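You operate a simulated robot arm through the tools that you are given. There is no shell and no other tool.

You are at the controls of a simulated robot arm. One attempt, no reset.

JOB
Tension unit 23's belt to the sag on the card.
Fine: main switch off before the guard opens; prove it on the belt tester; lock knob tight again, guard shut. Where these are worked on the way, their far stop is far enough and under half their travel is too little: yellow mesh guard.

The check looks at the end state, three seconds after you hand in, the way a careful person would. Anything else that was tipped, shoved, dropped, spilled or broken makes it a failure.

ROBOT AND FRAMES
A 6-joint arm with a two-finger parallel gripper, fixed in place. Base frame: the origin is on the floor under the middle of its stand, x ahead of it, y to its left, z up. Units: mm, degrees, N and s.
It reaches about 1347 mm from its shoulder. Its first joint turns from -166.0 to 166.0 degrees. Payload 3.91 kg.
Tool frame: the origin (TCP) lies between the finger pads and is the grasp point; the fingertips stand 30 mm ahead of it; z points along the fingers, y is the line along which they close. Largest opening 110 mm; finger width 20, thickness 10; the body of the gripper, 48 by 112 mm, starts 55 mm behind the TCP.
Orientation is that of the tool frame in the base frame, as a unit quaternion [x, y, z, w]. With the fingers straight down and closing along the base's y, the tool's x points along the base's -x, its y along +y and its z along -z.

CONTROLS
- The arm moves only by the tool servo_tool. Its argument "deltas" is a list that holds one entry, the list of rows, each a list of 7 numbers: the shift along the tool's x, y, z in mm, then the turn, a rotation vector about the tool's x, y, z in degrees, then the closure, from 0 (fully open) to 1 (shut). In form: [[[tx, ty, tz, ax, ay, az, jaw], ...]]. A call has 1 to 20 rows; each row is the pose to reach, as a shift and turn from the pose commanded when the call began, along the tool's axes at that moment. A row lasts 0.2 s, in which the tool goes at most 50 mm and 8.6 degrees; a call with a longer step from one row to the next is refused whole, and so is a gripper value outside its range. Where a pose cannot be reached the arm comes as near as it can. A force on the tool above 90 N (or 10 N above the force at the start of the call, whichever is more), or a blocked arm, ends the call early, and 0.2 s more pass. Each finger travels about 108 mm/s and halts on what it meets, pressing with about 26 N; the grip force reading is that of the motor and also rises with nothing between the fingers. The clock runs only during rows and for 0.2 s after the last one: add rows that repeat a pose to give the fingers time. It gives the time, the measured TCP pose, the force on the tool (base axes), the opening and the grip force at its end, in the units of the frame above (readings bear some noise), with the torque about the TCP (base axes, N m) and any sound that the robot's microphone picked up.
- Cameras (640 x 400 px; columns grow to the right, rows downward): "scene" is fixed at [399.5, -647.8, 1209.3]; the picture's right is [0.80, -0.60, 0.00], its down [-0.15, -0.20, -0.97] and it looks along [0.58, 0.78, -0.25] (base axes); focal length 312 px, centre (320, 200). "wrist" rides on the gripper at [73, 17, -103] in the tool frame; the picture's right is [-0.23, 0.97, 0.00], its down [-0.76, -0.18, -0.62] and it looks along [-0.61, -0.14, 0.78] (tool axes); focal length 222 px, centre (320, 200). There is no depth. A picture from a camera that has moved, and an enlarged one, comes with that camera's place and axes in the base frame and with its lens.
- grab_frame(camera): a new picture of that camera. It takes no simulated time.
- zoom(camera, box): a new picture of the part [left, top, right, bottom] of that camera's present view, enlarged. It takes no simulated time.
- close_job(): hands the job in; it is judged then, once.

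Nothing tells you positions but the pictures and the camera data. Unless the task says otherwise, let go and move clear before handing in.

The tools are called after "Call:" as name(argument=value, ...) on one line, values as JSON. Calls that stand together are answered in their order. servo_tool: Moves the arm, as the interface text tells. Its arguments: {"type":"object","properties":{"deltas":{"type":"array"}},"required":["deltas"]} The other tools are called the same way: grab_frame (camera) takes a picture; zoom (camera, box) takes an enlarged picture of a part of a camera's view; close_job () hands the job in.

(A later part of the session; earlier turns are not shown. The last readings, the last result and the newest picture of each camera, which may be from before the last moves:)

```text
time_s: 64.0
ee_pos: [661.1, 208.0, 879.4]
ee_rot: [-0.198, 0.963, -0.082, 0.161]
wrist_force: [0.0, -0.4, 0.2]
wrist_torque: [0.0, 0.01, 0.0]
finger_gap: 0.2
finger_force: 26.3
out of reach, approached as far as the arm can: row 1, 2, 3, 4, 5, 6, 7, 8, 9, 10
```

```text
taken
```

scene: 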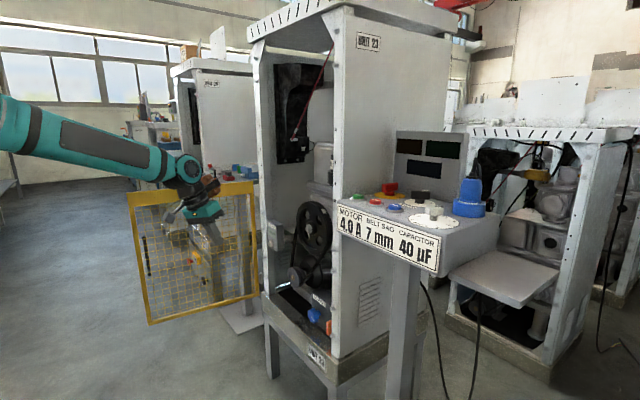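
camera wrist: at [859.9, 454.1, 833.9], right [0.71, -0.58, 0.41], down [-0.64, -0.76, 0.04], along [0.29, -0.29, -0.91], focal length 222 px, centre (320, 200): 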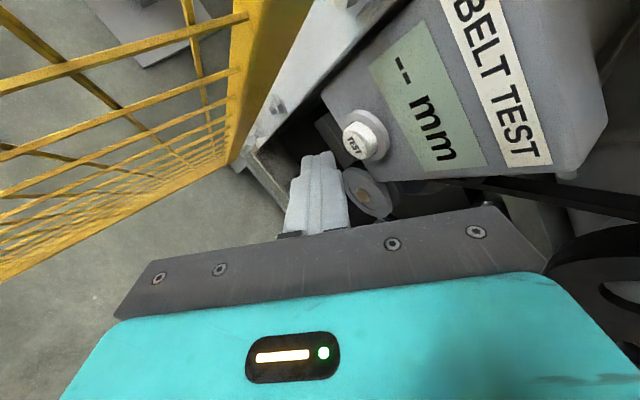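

Call:
zoom(camera="scene", box=[100, 110, 260, 260])

Call:
grab_frame(camera="wrist")

```text
2.67 times, centred on (180, 185) of scene
camera zoom: at [399.5, -647.8, 1209.3], right [0.8, -0.6, 0.0], down [-0.15, -0.2, -0.97], along [0.58, 0.78, -0.25], focal length 831 px, centre (693, 240)
```

zoom: 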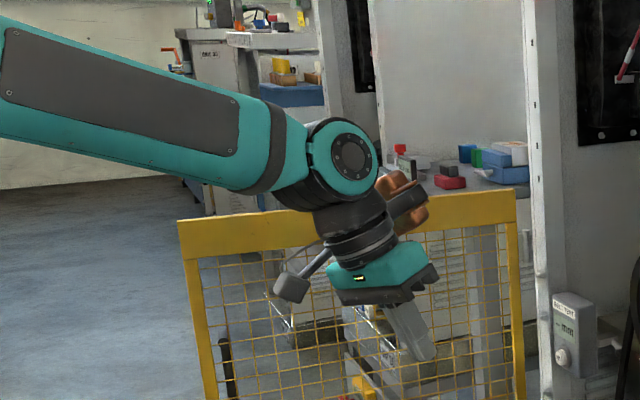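

```text
taken
camera wrist: at [555.5, 203.8, 952.6], right [-0.15, 0.98, -0.15], down [0.51, 0.21, 0.83], along [0.85, 0.05, -0.53], focal length 222 px, centre (320, 200)
```

wrist: 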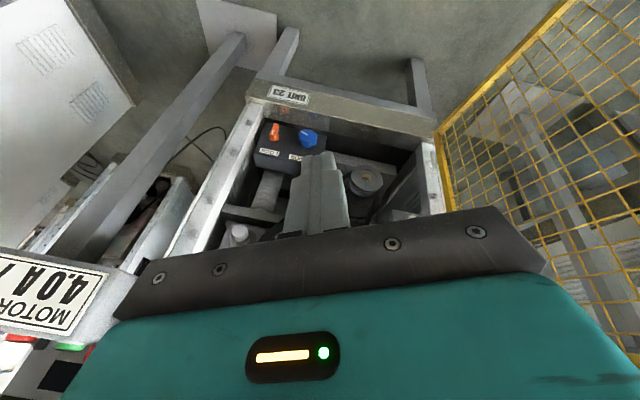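

The wrist is in its flipped branch and against its axis-4 stop. I can use that: swing the tool to the right of the forearm and then up to level, in free space, which gets me a horizontal tool. First part of that swing now.

Call:
servo_tool(deltas=[[[10.7, -10.1, 13.9, 1.9, -3.3, 5.7, 1], [21.4, -20.3, 27.8, 3.8, -6.6, 11.4, 1], [32.1, -30.4, 41.7, 5.7, -9.8, 17.1, 1], [42.8, -40.5, 55.6, 7.7, -13.1, 22.9, 1], [53.5, -50.6, 69.5, 9.6, -16.4, 28.6, 1], [64.2, -60.8, 83.4, 11.5, -19.7, 34.3, 1], [74.9, -70.9, 97.3, 13.4, -22.9, 40, 1], [85.6, -81, 111.2, 15.3, -26.2, 45.7, 1]]])

Call:
zoom(camera="scene", box=[40, 110, 280, 300])

```text
time_s: 65.8
ee_pos: [652.6, 89.8, 774.0]
ee_rot: [0.198, 0.885, -0.092, 0.411]
wrist_force: [-0.6, -0.1, 0.0]
wrist_torque: [0.01, 0.0, 0.0]
finger_gap: 0.0
finger_force: 26.1
```

```text
2.11 times, centred on (160, 205) of scene
camera zoom: at [399.5, -647.8, 1209.3], right [0.8, -0.6, 0.0], down [-0.15, -0.2, -0.97], along [0.58, 0.78, -0.25], focal length 656 px, centre (657, 190)
```

zoom: 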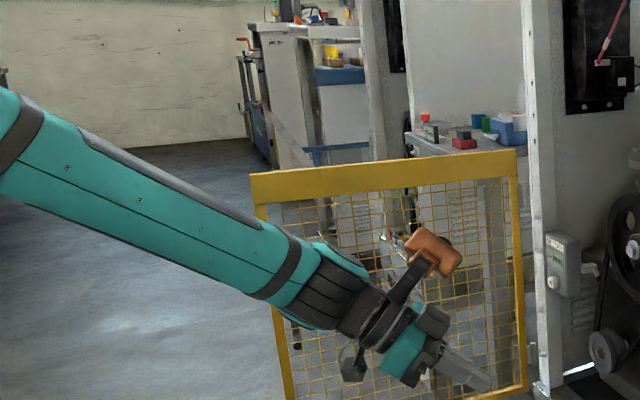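

No limits hit, and the forearm has rolled as intended. Now I'll bring the tool up to level and straight ahead.

Call:
servo_tool(deltas=[[[-30.4, -0.1, -7.3, 0, -7.5, 0, 1], [-60.9, -0.2, -14.7, 0, -15, 0, 1], [-91.3, -0.2, -22, 0, -22.5, 0, 1], [-121.7, -0.3, -29.3, 0, -30, 0, 1], [-127, 26.1, -40.1, -6, -32.4, -2.2, 1], [-132.3, 52.5, -51, -12, -34.7, -4.4, 1], [-137.5, 79, -61.8, -18, -37.1, -6.5, 1], [-142.8, 105.4, -72.6, -24, -39.4, -8.7, 1], [-142.8, 105.4, -72.6, -24, -39.4, -8.7, 1]]])

Call:
grab_frame(camera="scene")

Call:
grab_frame(camera="wrist")

```text
time_s: 67.8
ee_pos: [731.3, 170.4, 929.1]
ee_rot: [0.001, 0.707, 0.001, 0.707]
wrist_force: [-1.0, 0.0, -0.6]
wrist_torque: [0.01, 0.01, 0.02]
finger_gap: 0.0
finger_force: 25.7
```

```text
taken
```

scene: 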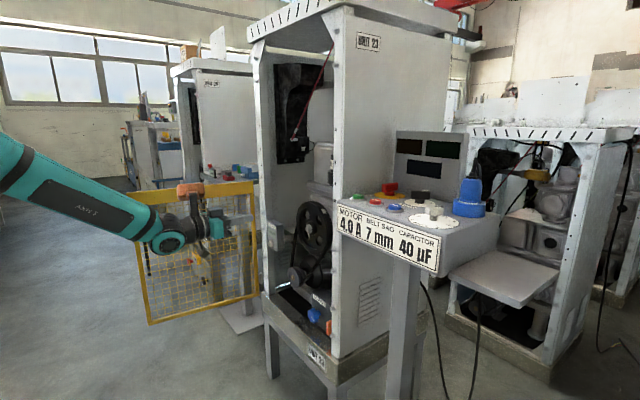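

```text
taken
camera wrist: at [626.6, 187.5, 856.4], right [0.0, 0.97, 0.23], down [-0.62, -0.18, 0.76], along [0.78, -0.14, 0.61], focal length 222 px, centre (320, 200)
```

wrist: 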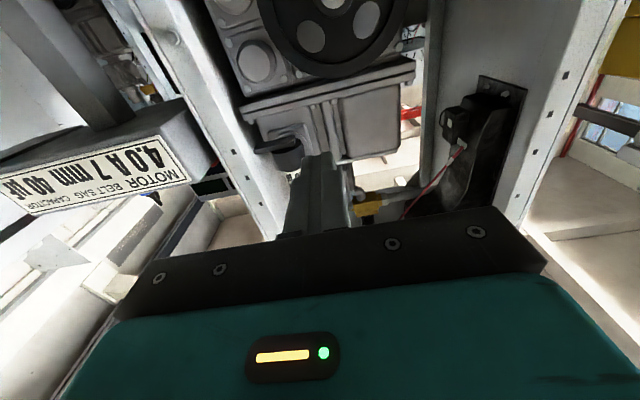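

The tool is now level, facing the cabinet, with no limits active. I'll roll it half a turn so the camera is on top looking forward and down.

Call:
servo_tool(deltas=[[[0, 0, 0, 0, 0, 8.5, 1], [0, 0, 0, 0, 0, 17, 1], [0, 0, 0, 0, 0, 25.5, 1], [0, 0, 0, 0, 0, 34, 1], [0, 0, 0, 0, 0, 42.5, 1], [0, 0, 0, 0, 0, 51, 1], [0, 0, 0, 0, 0, 59.5, 1], [0, 0, 0, 0, 0, 68, 1], [0, 0, 0, 0, 0, 76.5, 1], [0, 0, 0, 0, 0, 85, 1], [0, 0, 0, 0, 0, 93.5, 1], [0, 0, 0, 0, 0, 102, 1], [0, 0, 0, 0, 0, 110.5, 1], [0, 0, 0, 0, 0, 119, 1], [0, 0, 0, 0, 0, 127.5, 1], [0, 0, 0, 0, 0, 136, 1], [0, 0, 0, 0, 0, 144.5, 1], [0, 0, 0, 0, 0, 153, 1], [0, 0, 0, 0, 0, 161.5, 1], [0, 0, 0, 0, 0, 170, 1]]])

Call:
grab_frame(camera="wrist")

```text
time_s: 72.0
ee_pos: [731.6, 170.5, 928.9]
ee_rot: [0.705, 0.059, 0.704, 0.06]
wrist_force: [-0.2, 0.1, -0.4]
wrist_torque: [-0.01, -0.02, -0.01]
finger_gap: 0.1
finger_force: 26.0
```

```text
taken
camera wrist: at [626.5, 166.8, 1004.0], right [0.0, -1.0, -0.06], down [-0.62, 0.05, -0.78], along [0.78, 0.04, -0.62], focal length 222 px, centre (320, 200)
```

wrist: 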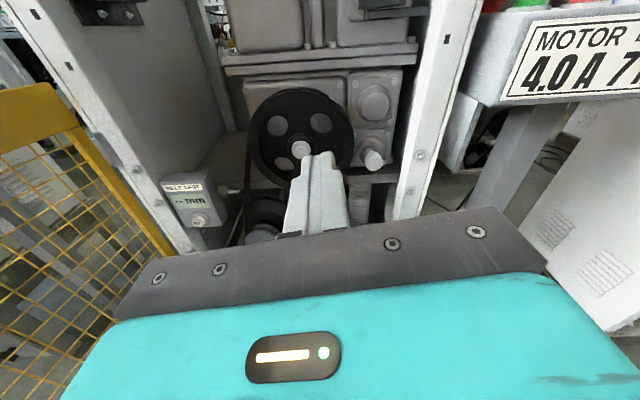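

Now I have an upright view. The tester's TEST button again works out at about (945, 424, 714). I'll approach it with a slight yaw to stay clear of the guard.

Call:
servo_tool(deltas=[[[-21.3, -42.4, -1.9, 2, 0.3, 0, 1], [-42.7, -84.8, -3.9, 3.9, 0.7, 0, 1], [-64, -127.2, -5.8, 5.9, 1, 0, 1], [-85.3, -169.6, -7.7, 7.9, 1.3, 0, 1], [-106.7, -212, -9.7, 9.8, 1.7, 0, 1], [-128, -254.4, -11.6, 11.8, 2, 0, 1], [-138.5, -260.7, 28.4, 11.8, 2, 0, 1], [-149, -267, 68.4, 11.8, 2, 0, 1], [-159.6, -273.4, 108.4, 11.8, 2, 0, 1], [-170.1, -279.7, 148.4, 11.8, 2, 0, 1]]])

Call:
grab_frame(camera="wrist")

Call:
grab_frame(camera="scene")

```text
time_s: 74.2
ee_pos: [881.2, 416.5, 714.9]
ee_rot: [0.694, 0.134, 0.707, -0.012]
wrist_force: [1.1, 0.5, 0.6]
wrist_torque: [0.0, 0.04, 0.02]
finger_gap: 0.1
finger_force: 26.0
```

```text
taken
camera wrist: at [780.4, 392.1, 788.2], right [0.21, -0.98, -0.06], down [-0.62, -0.09, -0.78], along [0.76, 0.2, -0.62], focal length 222 px, centre (320, 200)
```

wrist: 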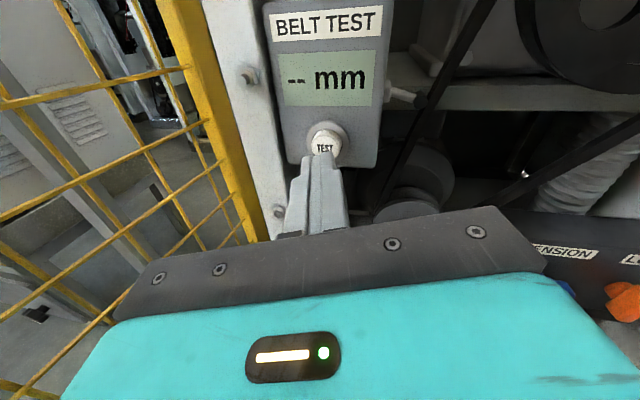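

```text
taken
```

scene: 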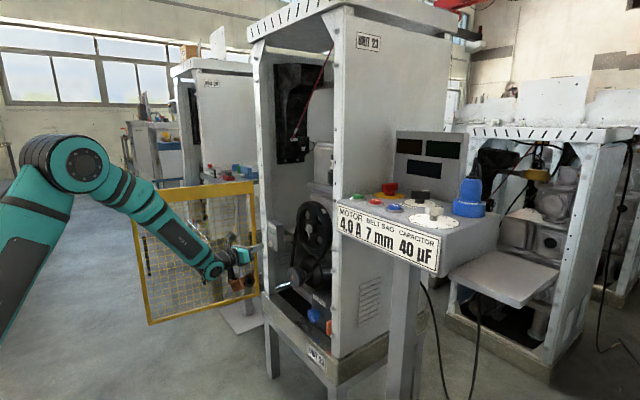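

The fingertip is lined up with the TEST button. I'll push straight in with small steps.

Call:
servo_tool(deltas=[[[0, 0, 15, 0, 0, 0, 1], [0, 0, 26, 0, 0, 0, 1], [0, 0, 31, 0, 0, 0, 1], [0, 0, 35, 0, 0, 0, 1], [0, 0, 39, 0, 0, 0, 1], [0, 0, 42, 0, 0, 0, 1]]])

Call:
grab_frame(camera="wrist")

```text
time_s: 75.5
ee_pos: [920.8, 425.8, 714.5]
ee_rot: [0.695, 0.133, 0.706, -0.012]
wrist_force: [-22.8, -8.9, -0.9]
wrist_torque: [-0.07, 0.22, -0.3]
finger_gap: 0.1
finger_force: 25.9
heard: click
```

```text
taken
camera wrist: at [818.7, 400.5, 787.7], right [0.21, -0.98, -0.06], down [-0.62, -0.09, -0.78], along [0.76, 0.2, -0.62], focal length 222 px, centre (320, 200)
```

wrist: 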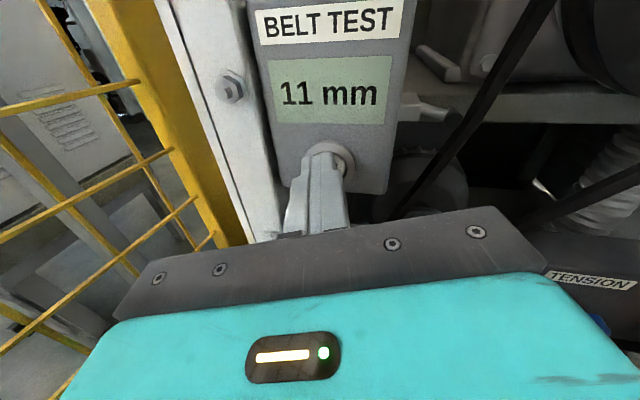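

The tester clicked and reads 11 mm; the card calls for 7 mm. I'll back off and move in front of the LOCK and TENSION knobs.

Call:
servo_tool(deltas=[[[0, 0, -40, 0, 0, 0, 1], [0, 0, -80, 0, 0, 0, 1], [-17, 35.4, -94, -1.7, -0.3, 0, 1], [-34.1, 70.8, -108.1, -3.4, -0.6, 0, 1], [-51.1, 106.2, -122.1, -5.1, -0.9, 0, 1], [-68.1, 141.6, -136.2, -6.7, -1.2, 0, 1], [-85.1, 177, -150.2, -8.4, -1.5, 0, 1], [-102.2, 212.4, -164.3, -10.1, -1.8, 0, 1], [-119.2, 247.8, -178.3, -11.8, -2.05, 0, 1]]])

Call:
grab_frame(camera="wrist")

Call:
zoom(camera="wrist", box=[240, 110, 440, 240])

Call:
grab_frame(camera="scene")

```text
time_s: 77.5
ee_pos: [801.2, 129.0, 637.6]
ee_rot: [0.705, 0.061, 0.704, 0.061]
wrist_force: [0.0, 0.0, -0.5]
wrist_torque: [-0.03, 0.0, -0.02]
finger_gap: 0.0
finger_force: 26.2
```

```text
taken
camera wrist: at [695.8, 125.2, 711.6], right [0.0, -1.0, -0.06], down [-0.62, 0.04, -0.78], along [0.78, 0.04, -0.62], focal length 222 px, centre (320, 200)
```

wrist: 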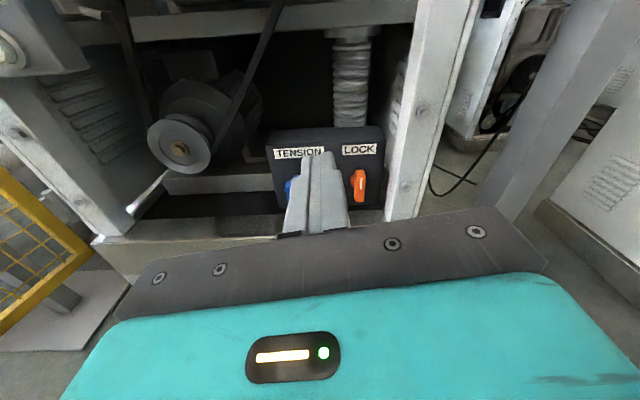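

```text
3.08 times, centred on (340, 175) of wrist
camera zoom: at [695.8, 125.2, 711.6], right [0.0, -1.0, -0.06], down [-0.62, 0.04, -0.78], along [0.78, 0.04, -0.62], focal length 684 px, centre (258, 277)
```

zoom: 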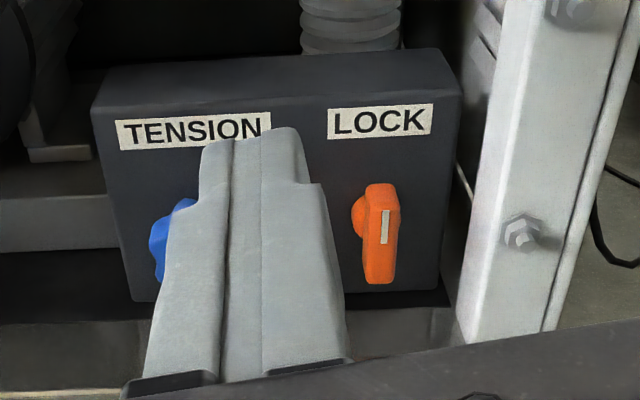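

```text
taken
```

scene: 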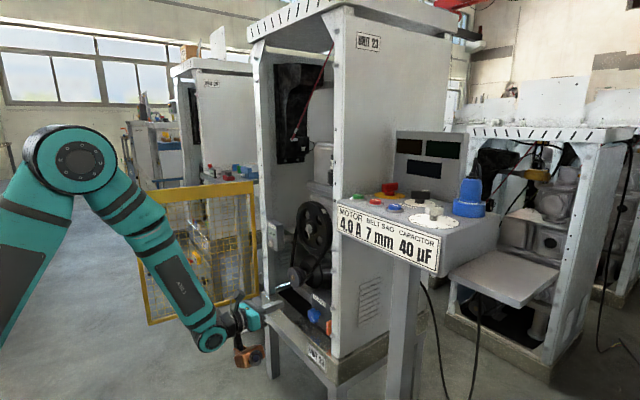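

I can see LOCK upright at about (978, 77, 511), its front face near x = 971 and the box face near 1003; post edge at y≈36. I'll open the fingers just enough for the bar and come in front of it.

Call:
servo_tool(deltas=[[[-33.3, 7.5, 24.7, 0, 0, 0, 0.67], [-66.7, 15, 49.4, 0, 0, 0, 0.67], [-100, 22.5, 74.1, 0, 0, 0, 0.67], [-133.3, 30, 98.8, 0, 0, 0, 0.67], [-133.3, 30, 118, 0, 0, 0, 0.67]]])

Call:
grab_frame(camera="wrist")

Call:
zoom(camera="wrist", box=[220, 80, 420, 240])

Call:
zoom(camera="scene", box=[230, 260, 350, 380])

```text
time_s: 78.8
ee_pos: [917.9, 76.1, 512.6]
ee_rot: [0.705, 0.062, 0.704, 0.061]
wrist_force: [0.5, 0.1, -0.5]
wrist_torque: [-0.01, 0.03, 0.01]
finger_gap: 36.0
finger_force: 0.0
```

```text
taken
camera wrist: at [813.8, 71.8, 587.2], right [0.0, -1.0, -0.06], down [-0.62, 0.04, -0.78], along [0.78, 0.04, -0.62], focal length 222 px, centre (320, 200)
```

wrist: 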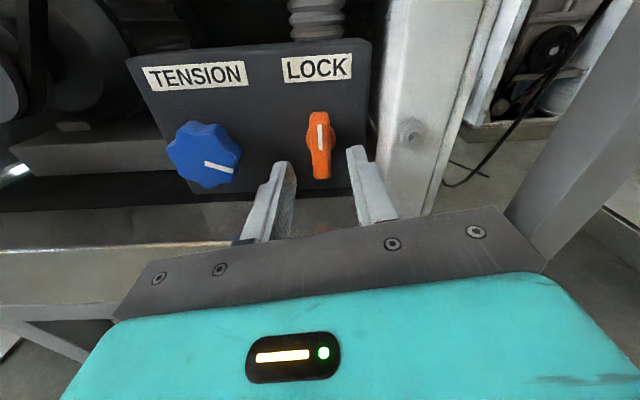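

```text
2.50 times, centred on (320, 160) of wrist
camera zoom: at [813.8, 71.8, 587.2], right [0.0, -1.0, -0.06], down [-0.62, 0.04, -0.78], along [0.78, 0.04, -0.62], focal length 555 px, centre (320, 300)
```

zoom: 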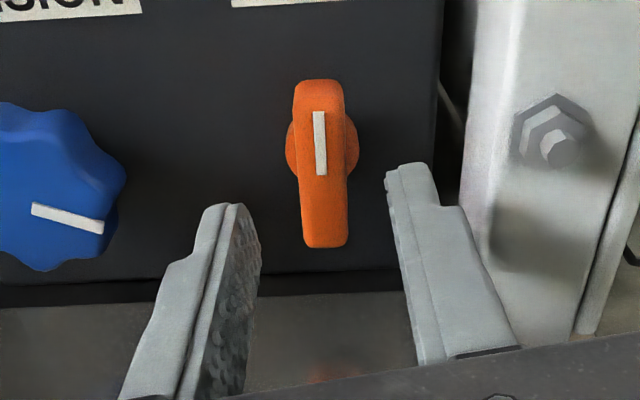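

```text
3.33 times, centred on (290, 320) of scene
camera zoom: at [399.5, -647.8, 1209.3], right [0.8, -0.6, 0.0], down [-0.15, -0.2, -0.97], along [0.58, 0.78, -0.25], focal length 1039 px, centre (420, -200)
```

zoom: 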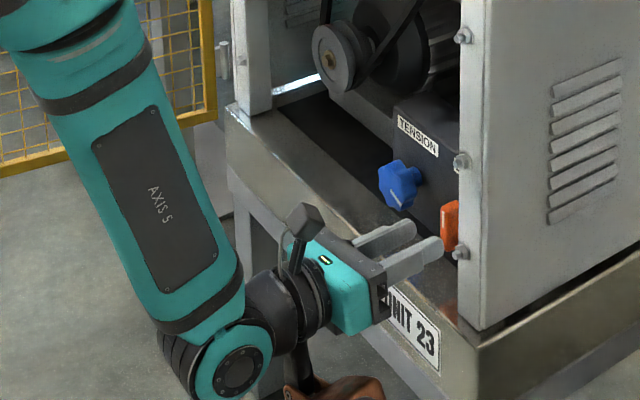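

The bar is centred between the fingers. I'll advance 46 mm and close on it.

Call:
servo_tool(deltas=[[[0, 0, 16, 0, 0, 0, 0.67], [0, 0, 32, 0, 0, 0, 0.67], [0, 0, 46, 0, 0, 0, 0.67], [0, 0, 46, 0, 0, 0, 1], [0, 0, 46, 0, 0, 0, 1], [0, 0, 46, 0, 0, 0, 1]]])

Call:
grab_frame(camera="wrist")

```text
time_s: 80.2
ee_pos: [963.9, 75.9, 513.0]
ee_rot: [0.705, 0.059, 0.704, 0.062]
wrist_force: [-7.9, -30.5, 1.6]
wrist_torque: [-0.07, -0.06, -0.79]
finger_gap: 24.6
finger_force: 45.2
```

```text
taken
camera wrist: at [859.8, 71.9, 587.0], right [0.0, -1.0, -0.06], down [-0.62, 0.05, -0.78], along [0.78, 0.03, -0.62], focal length 222 px, centre (320, 200)
```

wrist: 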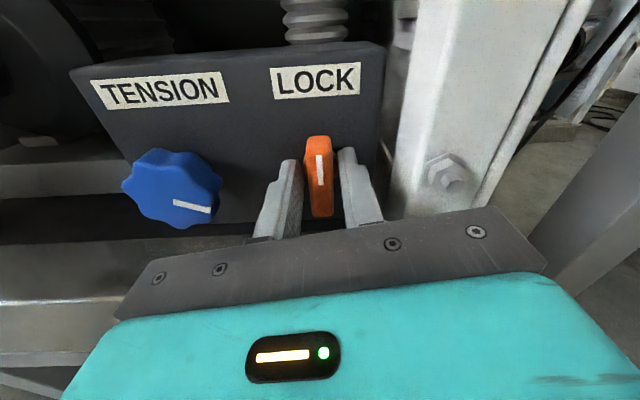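

The fingertips have closed on the round hub behind the bar (24.6 mm). I'll ease open, draw back 10 mm so only the bar is gripped, and close again.

Call:
servo_tool(deltas=[[[0, 0, 0, 0, 0, 0, 0.67], [0, 1.5, -5, 0, 0, 0, 0.67], [0, 1.5, -10, 0, 0, 0, 0.67], [0, 1.5, -10, 0, 0, 0, 1], [0, 1.5, -10, 0, 0, 0, 1], [0, 1.5, -10, 0, 0, 0, 1]]])

Call:
zoom(camera="wrist", box=[220, 100, 420, 240])

```text
time_s: 81.5
ee_pos: [955.7, 74.7, 511.3]
ee_rot: [0.705, 0.061, 0.704, 0.062]
wrist_force: [2.5, -2.2, 1.6]
wrist_torque: [0.0, -0.94, 0.2]
finger_gap: 14.9
finger_force: 45.0
```

```text
2.86 times, centred on (320, 170) of wrist
camera zoom: at [850.3, 71.6, 587.1], right [0.0, -1.0, -0.06], down [-0.62, 0.05, -0.78], along [0.78, 0.03, -0.62], focal length 635 px, centre (320, 286)
```

zoom: 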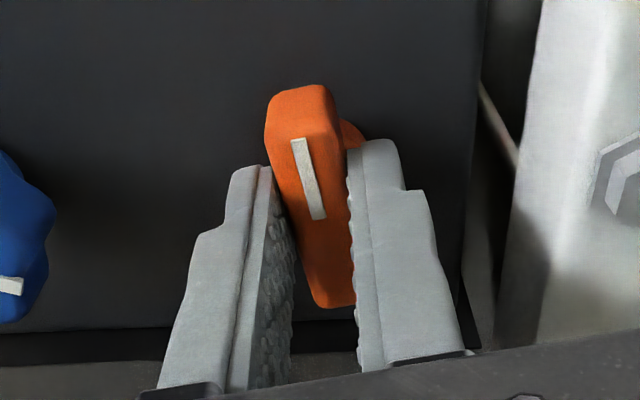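

The bar is gripped (14.9 mm) and already turned about 10° anticlockwise to match the fingers, so it loosens that way. I'll turn it anticlockwise another 40° and check the torque.

Call:
servo_tool(deltas=[[[0, 0, 0, 0, 0, -8, 1], [0, 0, 0, 0, 0, -16, 1], [0, 0, 0, 0, 0, -24, 1], [0, 0, 0, 0, 0, -32, 1], [0, 0, 0, 0, 0, -40, 1]]])

Call:
grab_frame(camera="wrist")

```text
time_s: 82.8
ee_pos: [955.4, 77.1, 511.3]
ee_rot: [0.641, 0.299, 0.64, 0.3]
wrist_force: [24.4, 13.0, -5.8]
wrist_torque: [0.05, 0.35, -0.34]
finger_gap: 14.8
finger_force: 45.4
```

```text
taken
camera wrist: at [850.3, 121.9, 571.5], right [0.0, -0.8, 0.6], down [-0.62, -0.47, -0.62], along [0.78, -0.37, -0.5], focal length 222 px, centre (320, 200)
```

wrist: 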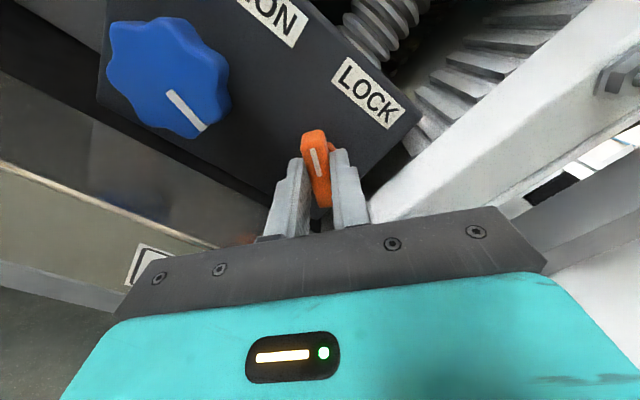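

It turns easily. I'll carry on to a quarter turn and a bit, watching for a stop.

Call:
servo_tool(deltas=[[[0, 0, 0, 0, 0, -8, 1], [0, 0, 0, 0, 0, -16, 1], [0, 0, 0, 0, 0, -24, 1], [0, 0, 0, 0, 0, -32, 1], [0, 0, 0, 0, 0, -40, 1], [0, 0, 0, 0, 0, -45, 1]]])

Call:
grab_frame(camera="wrist")

```text
time_s: 84.2
ee_pos: [953.8, 75.3, 509.8]
ee_rot: [0.478, 0.523, 0.476, 0.521]
wrist_force: [4.0, 27.2, -25.6]
wrist_torque: [1.04, 0.01, 0.06]
finger_gap: 16.3
finger_force: 45.4
```

```text
taken
camera wrist: at [849.1, 150.2, 521.2], right [0.01, -0.14, 0.99], down [-0.62, -0.77, -0.11], along [0.78, -0.62, -0.09], focal length 222 px, centre (320, 200)
```

wrist: 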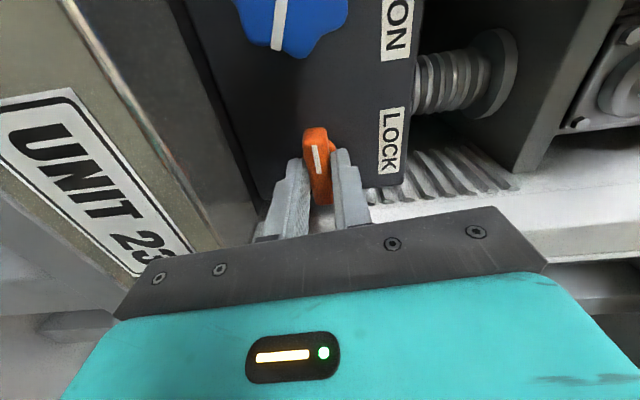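

It came up against its stop at a quarter turn (about 1 N·m), so LOCK is now released. I'll let go, back off, and line up on the blue TENSION knob at about (y 168, z 512) with the roll unwound so I can turn it clockwise.

Call:
servo_tool(deltas=[[[0, 0, 0, 0, 0, 4, 1], [0, 0, 0, 0, 0, 4, 0.6], [0, 0, 0, 0, 0, 4, 0.6], [0, 0, -30, 0, 0, 4, 0.6], [0, 0, -58.8, 0, 0, 0, 0.6], [15, 1.8, -58.8, 0, 0, -8.5, 0.4], [31, 3.5, -58.8, 0, 0, -17, 0.35], [46, 5.3, -58.8, 0, 0, -25.5, 0.3], [62, 7, -58.8, 0, 0, -34, 0.3], [77, 8.8, -58.8, 0, 0, -42.5, 0.3], [92.1, 10.5, -58.8, 0, 0, -51, 0.3], [92.1, 10.5, -58.8, 0, 0, -59.5, 0.3], [92.1, 10.5, -58.8, 0, 0, -68, 0.3], [92.1, 10.5, -58.8, 0, 0, -76.5, 0.3], [92.1, 10.5, -58.8, 0, 0, -85, 0.3]]])

Call:
grab_frame(camera="wrist")

Call:
zoom(camera="scene", box=[250, 260, 350, 360])

```text
time_s: 87.3
ee_pos: [895.2, 167.0, 514.5]
ee_rot: [0.002, 0.708, -0.002, 0.706]
wrist_force: [0.0, -0.4, 0.1]
wrist_torque: [-0.01, 0.01, -0.01]
finger_gap: 77.1
finger_force: 0.0
```

```text
taken
camera wrist: at [791.1, 184.8, 442.6], right [0.0, 0.97, 0.23], down [-0.62, -0.18, 0.76], along [0.78, -0.14, 0.61], focal length 222 px, centre (320, 200)
```

wrist: 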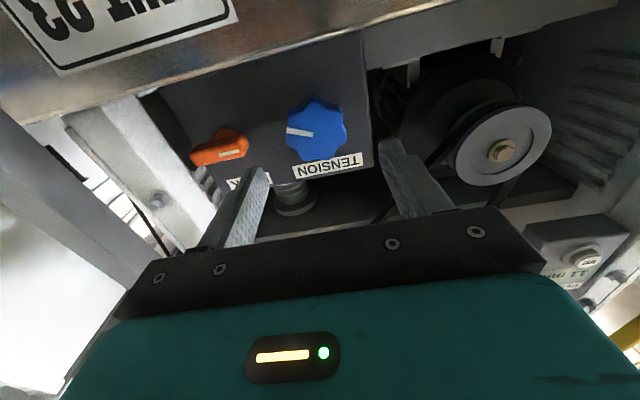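

```text
4.00 times, centred on (300, 310) of scene
camera zoom: at [399.5, -647.8, 1209.3], right [0.8, -0.6, 0.0], down [-0.15, -0.2, -0.97], along [0.58, 0.78, -0.25], focal length 1247 px, centre (400, -240)
```

zoom: 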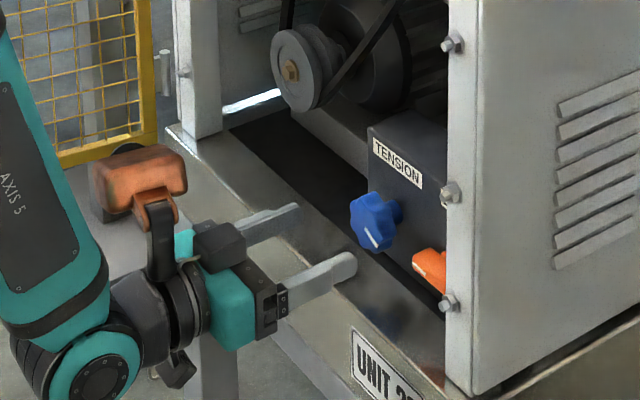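

LOCK now lies horizontal (released). The TENSION knob's front is near (967, 165.4, 512). I'll move in around it and grip.

Call:
servo_tool(deltas=[[[1, -0.8, 25, 0, 0, 0, 0.3], [2.2, -1.5, 45, 0, 0, 0, 0.3], [2.2, -1.5, 60, 0, 0, 0, 0.3], [2.2, -1.5, 60, 0, 0, 0, 1], [2.2, -1.5, 60, 0, 0, 0, 1], [2.2, -1.5, 60, 0, 0, 0, 1]]])

Call:
grab_frame(camera="wrist")

```text
time_s: 88.8
ee_pos: [955.4, 165.7, 511.8]
ee_rot: [0.002, 0.708, 0.0, 0.706]
wrist_force: [-5.0, -29.1, 0.4]
wrist_torque: [-0.06, 0.36, 0.12]
finger_gap: 50.9
finger_force: 44.8
```

```text
taken
camera wrist: at [851.9, 182.9, 439.6], right [0.0, 0.97, 0.23], down [-0.62, -0.18, 0.76], along [0.78, -0.15, 0.6], focal length 222 px, centre (320, 200)
```

wrist: 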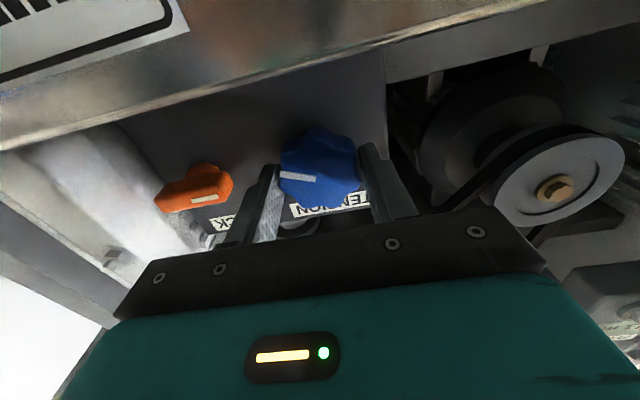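

Gripped at 51 mm across. I'll turn it clockwise 90° and watch the torque.

Call:
servo_tool(deltas=[[[0, -1.5, 0, 0, 0, 6, 1], [0, -1.5, 0, 0, 0, 12, 1], [0, -1.5, 0, 0, 0, 20, 1], [0, -1.5, 0, 0, 0, 28, 1], [0, -1.5, 0, 0, 0, 36, 1], [0, -1.5, 0, 0, 0, 44, 1]]])

Call:
grab_frame(camera="wrist")

```text
time_s: 90.2
ee_pos: [957.0, 163.1, 510.0]
ee_rot: [0.268, 0.656, 0.265, 0.654]
wrist_force: [12.4, -44.2, -14.0]
wrist_torque: [-0.13, -0.28, -0.5]
finger_gap: 51.3
finger_force: 45.0
```

```text
taken
camera wrist: at [851.9, 227.2, 471.5], right [0.0, 0.54, 0.84], down [-0.62, -0.66, 0.42], along [0.78, -0.53, 0.33], focal length 222 px, centre (320, 200)
```

wrist: 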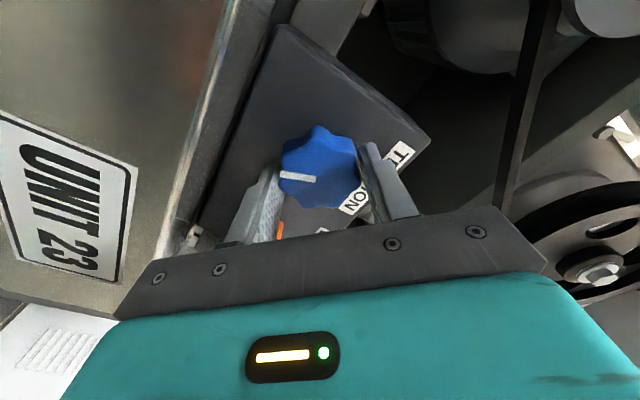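

The knob is turning with the gripper. I'll ease the side load a little and continue to about 90°.

Call:
servo_tool(deltas=[[[-0.5, -0.8, -1.5, 0, 0, 8, 1], [-0.8, -1.5, -2, 0, 0, 16, 1], [-0.8, -1.5, -2, 0, 0, 24, 1], [-0.8, -1.5, -2, 0, 0, 32, 1], [-0.8, -1.5, -2, 0, 0, 40, 1], [-0.8, -1.5, -2, 0, 0, 46, 1]]])

Call:
grab_frame(camera="wrist")

```text
time_s: 91.5
ee_pos: [954.4, 164.9, 510.0]
ee_rot: [0.502, 0.5, 0.501, 0.497]
wrist_force: [24.1, -5.5, -40.2]
wrist_torque: [-0.05, 0.2, 0.51]
finger_gap: 51.3
finger_force: 44.9
```

```text
taken
camera wrist: at [849.4, 237.6, 527.9], right [0.01, -0.23, 0.97], down [-0.62, -0.76, -0.18], along [0.78, -0.61, -0.15], focal length 222 px, centre (320, 200)
```

wrist: 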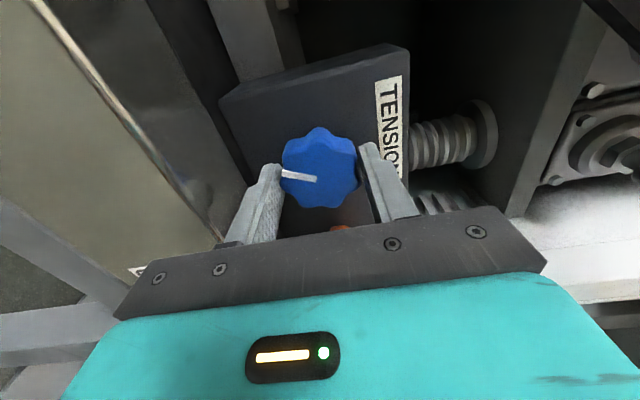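

That's 90° clockwise. I'll release, back off and go back to the tester to see what it did.

Call:
servo_tool(deltas=[[[0, 0, 0, 0, 0, 0, 0.3], [0, 0, 0, 0, 0, 0, 0.3], [0, 0, -35, 0, 0, 0, 0.3], [0, 0, -75, 0, 0, 0, 0.3], [21.5, 19, -83.9, 0, 0, 8, 1], [43, 38, -92.8, 0, 0, 16, 1], [64.5, 57, -101.7, 0, 0, 24, 1], [86, 76, -110.6, 0, 0, 32, 1], [107.5, 95, -119.5, 0, 0, 40, 1], [129, 114, -128.4, 0, 0, 48, 1], [150.5, 133, -137.3, 0, 0, 56, 1], [172, 152, -146.2, 0, 0, 64, 1], [193.5, 171, -155.1, 0, 0, 72, 1], [215, 190, -164, 0, 0, 80, 1]]])

Call:
grab_frame(camera="wrist")

```text
time_s: 94.5
ee_pos: [790.8, 378.6, 703.2]
ee_rot: [0.706, 0.059, 0.704, 0.062]
wrist_force: [0.6, 0.4, -0.4]
wrist_torque: [0.01, 0.02, 0.01]
finger_gap: 0.0
finger_force: 26.0
```

```text
taken
camera wrist: at [685.8, 374.2, 778.3], right [0.0, -1.0, -0.06], down [-0.62, 0.05, -0.78], along [0.78, 0.04, -0.62], focal length 222 px, centre (320, 200)
```

wrist: 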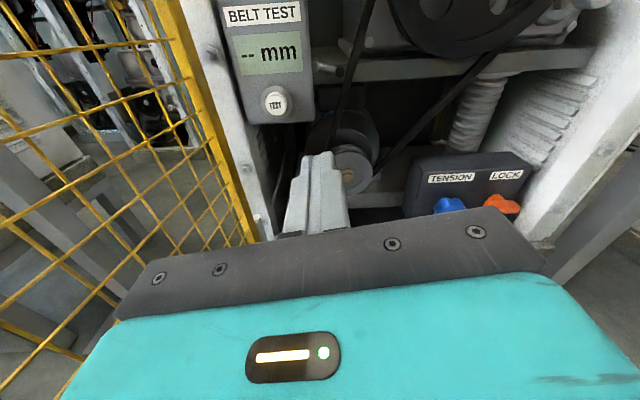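

The display has gone back to "--". I'll press TEST again.

Call:
servo_tool(deltas=[[[6, -11.8, 30.1, 3.9, 0.7, 0, 1], [12, -23.6, 60.3, 7.9, 1.3, 0, 1], [18.1, -35.4, 90.4, 11.8, 2, 0, 1], [18.7, -38.5, 105.1, 11.8, 2, 0, 1], [19.1, -40.7, 115.8, 11.8, 2, 0, 1], [19.3, -41.8, 120.7, 11.8, 2, 0, 1], [19.4, -42.6, 124.6, 11.8, 2, 0, 1], [19.6, -43.4, 128.5, 11.8, 2, 0, 1], [19.7, -44, 131.5, 11.8, 2, 0, 1]]])

Call:
grab_frame(camera="wrist")

```text
time_s: 96.5
ee_pos: [920.2, 425.0, 714.7]
ee_rot: [0.695, 0.134, 0.706, -0.012]
wrist_force: [-23.8, -9.4, -2.0]
wrist_torque: [-0.07, 0.32, -0.3]
finger_gap: 0.0
finger_force: 25.6
heard: click
```

```text
taken
camera wrist: at [819.4, 399.9, 789.1], right [0.21, -0.98, -0.06], down [-0.62, -0.09, -0.78], along [0.76, 0.2, -0.62], focal length 222 px, centre (320, 200)
```

wrist: 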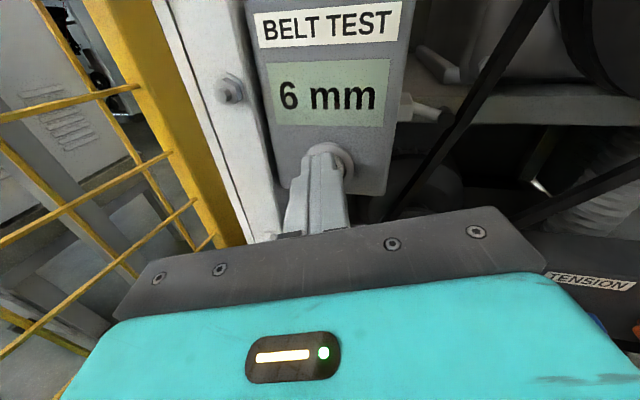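

It now reads 6 mm: 90° took off about 5 mm, so roughly 18° per mm. I need to ease it back about 18° anticlockwise. Backing away from the tester first.

Call:
servo_tool(deltas=[[[0, 0, -42, 0, 0, 0, 1], [-5, 5.5, -75, -4, -0.7, 0, 1], [-10, 11, -105, -8, -1.4, 0, 1], [-15, 16.6, -136, -11.8, -2.05, 0, 1]]])

Call:
servo_tool(deltas=[[[-22.5, 17.8, 0, 0, 0, -8, 0.3], [-45, 35.6, 0, 0, 0, -16, 0.3], [-67.4, 53.5, 0, 0, 0, -24, 0.3], [-89.9, 71.3, 0, 0, 0, -32, 0.3], [-112.4, 89.1, 15, 0, 0, -40, 0.3], [-134.9, 106.9, 30, 0, 0, -48, 0.3], [-157.4, 124.7, 45, 0, 0, -56, 0.3], [-179.8, 142.6, 60, 0, 0, -64, 0.3], [-202.3, 160.4, 75, 0, 0, -72, 0.3], [-224.8, 178.2, 88.2, 0, 0, -80, 0.3]]])

Call:
grab_frame(camera="wrist")

```text
time_s: 97.5
ee_pos: [793.7, 378.5, 700.3]
ee_rot: [0.705, 0.06, 0.703, 0.062]
wrist_force: [-0.5, 0.0, 0.2]
wrist_torque: [-0.05, -0.02, 0.01]
finger_gap: 0.1
finger_force: 25.8
```

```text
time_s: 99.8
ee_pos: [878.4, 165.1, 512.4]
ee_rot: [0.501, 0.5, 0.499, 0.5]
wrist_force: [-0.3, -0.3, -0.3]
wrist_torque: [0.0, 0.02, -0.01]
finger_gap: 77.0
finger_force: 0.0
```

```text
taken
camera wrist: at [774.1, 238.1, 529.5], right [0.0, -0.23, 0.97], down [-0.62, -0.76, -0.18], along [0.78, -0.61, -0.14], focal length 222 px, centre (320, 200)
```

wrist: 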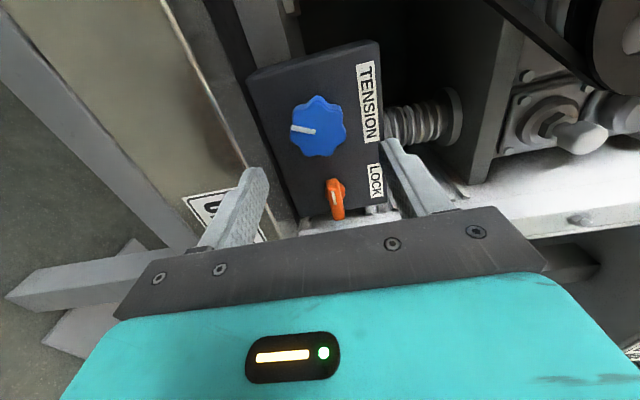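

Aligned with the knob again at the same roll. I'll move in, grip, and turn 18° anticlockwise.

Call:
servo_tool(deltas=[[[-0.4, -2.4, 30, 0, 0, 0, 0.3], [-0.4, -2.4, 60, 0, 0, 0, 0.3], [-0.4, -2.4, 76, 0, 0, 0, 0.3], [-0.4, -2.4, 76, 0, 0, 0, 1], [-0.4, -2.4, 76, 0, 0, 0, 1], [-0.4, -2.4, 76, 0, 0, 0, 1], [-0.4, -2.4, 76, 0, 0, -6, 1], [-0.4, -2.4, 76, 0, 0, -12, 1], [-0.4, -2.4, 76, 0, 0, -18, 1], [-0.4, -2.4, 76, 0, 0, -18, 1]]])

Call:
grab_frame(camera="wrist")

```text
time_s: 102.0
ee_pos: [956.3, 165.4, 510.7]
ee_rot: [0.416, 0.572, 0.416, 0.571]
wrist_force: [2.5, 5.3, 2.2]
wrist_torque: [-0.05, -0.56, -0.6]
finger_gap: 51.1
finger_force: 44.9
```

```text
taken
camera wrist: at [851.5, 239.3, 504.1], right [0.0, 0.08, 1.0], down [-0.62, -0.78, 0.07], along [0.78, -0.62, 0.05], focal length 222 px, centre (320, 200)
```

wrist: 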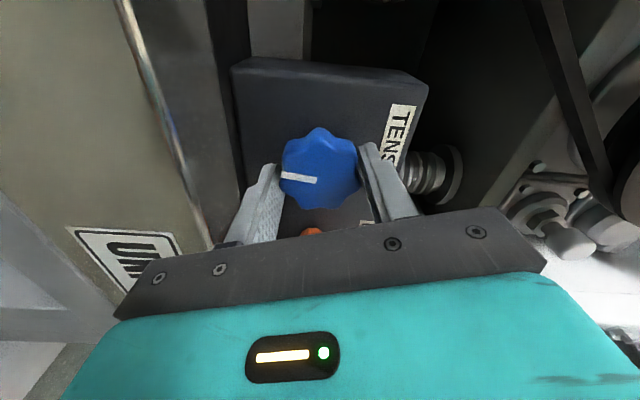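

Now at 18° back. I'll release and test again.

Call:
servo_tool(deltas=[[[0, 0, 0, 0, 0, 0, 0.3], [0, 0, 0, 0, 0, 0, 0.3], [0, 0, -35, 0, 0, 0, 0.3], [0, 0, -75, 0, 0, 0, 0.3], [12, 20.7, -82.6, 0, 0, 8.17, 1], [24, 41.5, -90.2, 0, 0, 16.3, 1], [35.9, 62.2, -97.8, 0, 0, 24.5, 1], [47.9, 83, -105.3, 0, 0, 32.7, 1], [59.9, 103.7, -112.9, 0, 0, 40.8, 1], [71.9, 124.5, -120.5, 0, 0, 49, 1], [83.8, 145.2, -128.1, 0, 0, 57.2, 1], [95.8, 165.9, -135.7, 0, 0, 65.3, 1], [107.8, 186.7, -143.3, 0, 0, 73.5, 1], [119.8, 207.4, -150.8, 0, 0, 81.7, 1], [131.7, 228.2, -158.4, 0, 0, 89.8, 1], [143.7, 248.9, -166, 0, 0, 98, 1]]])

```text
time_s: 105.3
ee_pos: [792.5, 377.0, 701.5]
ee_rot: [0.706, 0.06, 0.703, 0.061]
wrist_force: [-0.7, -0.1, 0.0]
wrist_torque: [-0.02, 0.04, 0.0]
finger_gap: 0.0
finger_force: 26.1
```

Call:
servo_tool(deltas=[[[6.7, -12.3, 29.6, 3.9, 0.7, 0, 1], [13.3, -24.5, 59.1, 7.9, 1.3, 0, 1], [20, -36.8, 88.7, 11.8, 2, 0, 1], [20.6, -39.9, 103.4, 11.8, 2, 0, 1], [21, -42.1, 114.1, 11.8, 2, 0, 1], [21.2, -43.2, 119, 11.8, 2, 0, 1], [21.3, -44, 122.9, 11.8, 2, 0, 1], [21.5, -44.8, 126.8, 11.8, 2, 0, 1], [21.6, -45.4, 129.8, 11.8, 2, 0, 1]]])

Call:
grab_frame(camera="wrist")

```text
time_s: 107.3
ee_pos: [919.0, 424.5, 715.2]
ee_rot: [0.696, 0.135, 0.706, -0.013]
wrist_force: [-19.3, -6.9, 1.6]
wrist_torque: [-0.06, 0.15, -0.2]
finger_gap: 0.0
finger_force: 25.8
heard: click
```

```text
taken
camera wrist: at [818.4, 399.9, 790.6], right [0.21, -0.98, -0.06], down [-0.62, -0.09, -0.78], along [0.76, 0.2, -0.63], focal length 222 px, centre (320, 200)
```

wrist: 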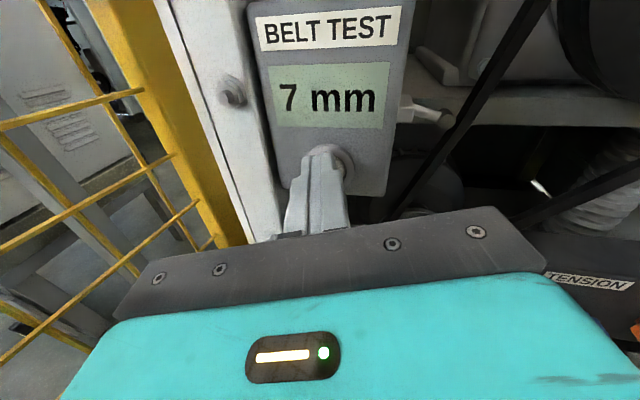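

The tester reads 7 mm, matching the card. Now I'll go back to the LOCK bar to tighten it.

Call:
servo_tool(deltas=[[[0, 0, -42, 0, 0, 0, 1], [-5, 5.5, -75, -4, -0.7, 0, 1], [-10, 11, -105, -8, -1.4, 0, 1], [-15, 16.6, -136, -11.8, -2.05, 0, 1]]])

Call:
servo_tool(deltas=[[[-21.5, 24.3, 0, 0, 0, -7.7, 0.67], [-43.1, 48.5, 0, 0, 0, -15.5, 0.67], [-64.6, 72.8, 5, 0, 0, -23.2, 0.67], [-86.1, 97, 15, 0, 0, -30.9, 0.67], [-107.7, 121.3, 25, 0, 0, -38.6, 0.67], [-129.2, 145.5, 35, 0, 0, -46.4, 0.67], [-150.8, 169.8, 45, 0, 0, -54.1, 0.67], [-172.3, 194, 55, 0, 0, -61.8, 0.67], [-193.8, 218.3, 65, 0, 0, -69.5, 0.67], [-215.4, 242.5, 75, 0, 0, -77.3, 0.67], [-236.9, 266.8, 86.3, 0, 0, -85, 0.67]]])

Call:
grab_frame(camera="wrist")

```text
time_s: 108.3
ee_pos: [790.3, 378.5, 705.5]
ee_rot: [0.706, 0.059, 0.703, 0.062]
wrist_force: [0.0, 0.4, -0.2]
wrist_torque: [0.02, -0.02, -0.01]
finger_gap: 0.0
finger_force: 25.7
```

```text
time_s: 110.8
ee_pos: [876.9, 75.9, 517.6]
ee_rot: [0.479, 0.521, 0.477, 0.521]
wrist_force: [0.3, -0.3, 0.9]
wrist_torque: [0.01, 0.01, -0.02]
finger_gap: 36.2
finger_force: 0.0
```

```text
taken
camera wrist: at [772.6, 149.7, 528.2], right [0.0, -0.14, 0.99], down [-0.62, -0.77, -0.11], along [0.78, -0.62, -0.09], focal length 222 px, centre (320, 200)
```

wrist: 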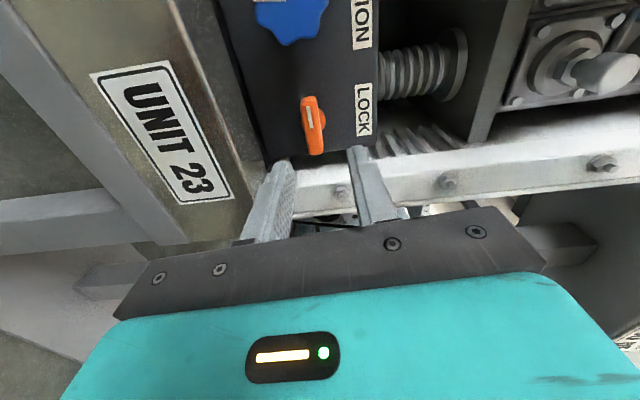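

I'll move onto the bar, grip it, and turn it clockwise back upright.

Call:
servo_tool(deltas=[[[-0.3, -6.6, 20, 0, 0, 0, 0.67], [-0.3, -6.6, 50, 0, 0, 0, 0.67], [-0.3, -6.6, 78.5, 0, 0, 0, 0.67], [-0.3, -6.6, 78.5, 0, 0, 0, 1], [-0.3, -6.6, 78.5, 0, 0, 0, 1], [-0.3, -6.6, 78.5, 0, 0, 0, 1], [-0.3, -6.6, 78.5, 0, 0, 8, 1], [-0.3, -6.6, 78.5, 0, 0, 16, 1], [-0.3, -6.6, 78.5, 0, 0, 24, 1], [-0.3, -6.6, 78.5, 0, 0, 32, 1], [-0.3, -6.6, 78.5, 0, 0, 40, 1]]])

Call:
grab_frame(camera="wrist")

```text
time_s: 113.2
ee_pos: [953.8, 73.6, 510.1]
ee_rot: [0.629, 0.326, 0.626, 0.326]
wrist_force: [-32.3, 2.6, -9.0]
wrist_torque: [0.0, -0.03, -0.17]
finger_gap: 14.8
finger_force: 45.3
```

```text
taken
camera wrist: at [849.8, 124.6, 566.0], right [0.0, -0.75, 0.66], down [-0.63, -0.52, -0.58], along [0.78, -0.41, -0.47], focal length 222 px, centre (320, 200)
```

wrist: 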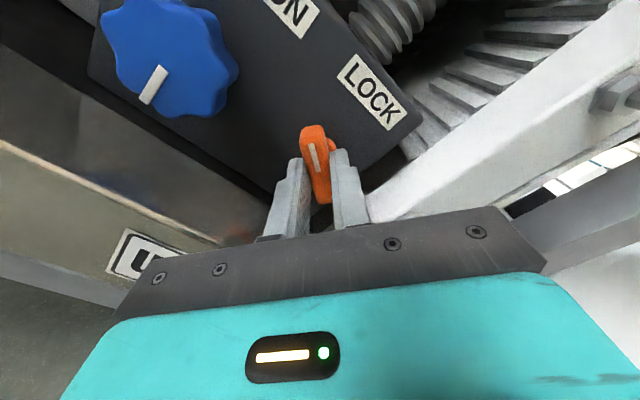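

Call:
servo_tool(deltas=[[[0, 0, -1, 0, 0, 8, 1], [0, 0, -1, 0, 0, 16, 1], [0, 0, -1, 0, 0, 24, 1], [0, 0, -1, 0, 0, 32, 1], [0, 0, -1, 0, 0, 40, 1], [0, 0, -1, 0, 0, 48, 1], [0, 0, -1, 0, 0, 55, 1], [0, 0, -1, 0, 0, 60, 1], [0, 0, -1, 0, 0, 60, 1]]])

Call:
grab_frame(camera="wrist")

```text
time_s: 115.2
ee_pos: [957.0, 75.4, 511.9]
ee_rot: [0.709, 0.023, 0.704, 0.035]
wrist_force: [-16.8, -67.1, -16.5]
wrist_torque: [-0.13, 0.23, -0.61]
finger_gap: 14.8
finger_force: 45.6
out of reach, approached as far as the arm can: row 7, 8, 9
```

```text
taken
camera wrist: at [852.6, 67.1, 586.1], right [-0.02, -0.99, -0.15], down [-0.62, 0.13, -0.77], along [0.78, 0.08, -0.62], focal length 222 px, centre (320, 200)
```

wrist: 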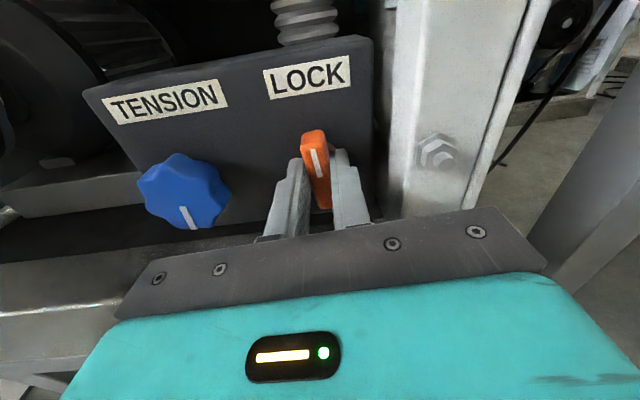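

The wrist roll limit stops me about 5° short of upright. I'll let go, back off, and take a fresh grip with the tool rolled half a turn the other way.

Call:
servo_tool(deltas=[[[0, 0, 0, 0, 0, 0, 0.67], [0, 0, 0, 0, 0, 0, 0.67], [0, 0, -35, 0, 0, 0, 0.67], [0, 0, -75, 0, 0, 0, 0.67], [0, 0, -75, 0, 0, -8.5, 0.67], [0, 0, -75, 0, 0, -17, 0.67], [0, 0, -75, 0, 0, -25.5, 0.67], [0, 0, -75, 0, 0, -34, 0.67], [0, 0, -75, 0, 0, -42.5, 0.67], [0, 0, -75, 0, 0, -51, 0.67], [0, 0, -75, 0, 0, -59.5, 0.67], [0, 0, -75, 0, 0, -68, 0.67], [0, 0, -75, 0, 0, -76.5, 0.67], [0, 0, -75, 0, 0, -85, 0.67], [0, 0, -75, 0, 0, -93.5, 0.67], [0, 0, -75, 0, 0, -102, 0.67], [0, 0, -75, 0, 0, -110.5, 0.67], [0, 0, -75, 0, 0, -119, 0.67], [0, 0, -75, 0, 0, -127.5, 0.67], [0, 0, -75, 0, 0, -136, 0.67]]])

```text
time_s: 119.3
ee_pos: [880.6, 82.3, 512.1]
ee_rot: [0.242, 0.666, 0.232, 0.666]
wrist_force: [-0.4, -0.6, 0.3]
wrist_torque: [-0.01, 0.02, 0.0]
finger_gap: 36.6
finger_force: 0.1
```

Call:
servo_tool(deltas=[[[-0.6, -0.9, 0.7, -0.1, 0, -7.4, 0.67], [-1.3, -1.9, 1.4, -0.3, 0, -14.7, 0.67], [-1.9, -2.8, 2, -0.4, 0, -22, 0.67], [-2.5, -3.7, 2.7, -0.5, 0, -29.4, 0.67], [-3.2, -4.7, 3.4, -0.7, 0, -36.8, 0.67], [-3.8, -5.6, 4.1, -0.8, 0, -44.1, 0.67], [-3.8, -5.6, 4.1, -0.8, 0, -44.1, 0.67]]])

Call:
grab_frame(camera="wrist")

```text
time_s: 121.0
ee_pos: [884.7, 73.8, 511.6]
ee_rot: [-0.03, 0.707, -0.03, 0.706]
wrist_force: [0.3, -0.3, -0.5]
wrist_torque: [0.02, 0.02, 0.01]
finger_gap: 36.5
finger_force: 0.1
```

```text
taken
camera wrist: at [781.0, 85.6, 438.9], right [0.0, 0.99, 0.14], down [-0.62, -0.11, 0.77], along [0.78, -0.09, 0.62], focal length 222 px, centre (320, 200)
```

wrist: 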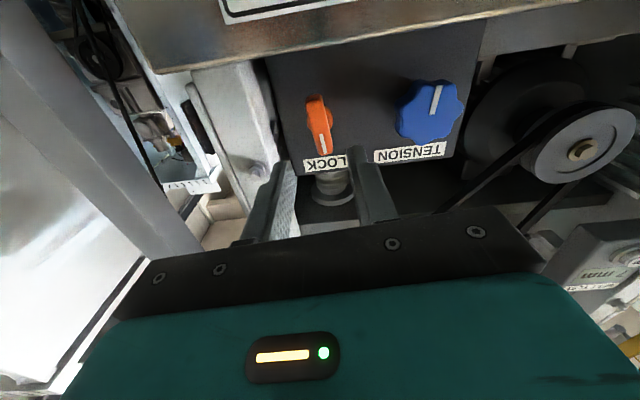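

Good line-up. I'll move in, grip, and turn clockwise until it comes hard against its stop.

Call:
servo_tool(deltas=[[[0.2, 1.2, 25, 0, 0, 0, 0.67], [0.2, 1.2, 50, 0, 0, 0, 0.67], [0.2, 1.2, 70.5, 0, 0, 0, 0.67], [0.2, 1.2, 70.5, 0, 0, 0, 1], [0.2, 1.2, 70.5, 0, 0, 0, 1], [0.2, 1.2, 70.5, 0, 0, 0, 1], [0.2, 1.2, 70.5, 0, 0, 4, 1], [0.2, 1.2, 70.5, 0, 0, 8, 1], [0.2, 1.2, 70.5, 0, 0, 12, 1], [0.2, 1.2, 70.5, 0, 0, 12, 1]]])

Call:
grab_frame(camera="wrist")

```text
time_s: 123.2
ee_pos: [956.9, 74.2, 512.7]
ee_rot: [0.044, 0.705, 0.044, 0.706]
wrist_force: [6.9, -18.2, 6.0]
wrist_torque: [-1.22, -0.3, -0.28]
finger_gap: 17.0
finger_force: 44.7
```

```text
taken
camera wrist: at [852.2, 101.3, 442.6], right [0.0, 0.94, 0.35], down [-0.62, -0.27, 0.73], along [0.78, -0.22, 0.59], focal length 222 px, centre (320, 200)
```

wrist: 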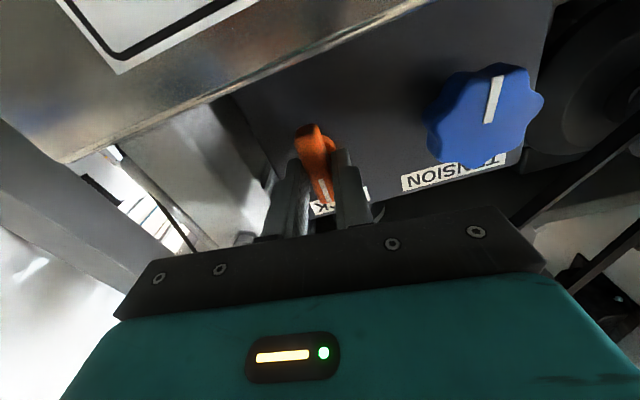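

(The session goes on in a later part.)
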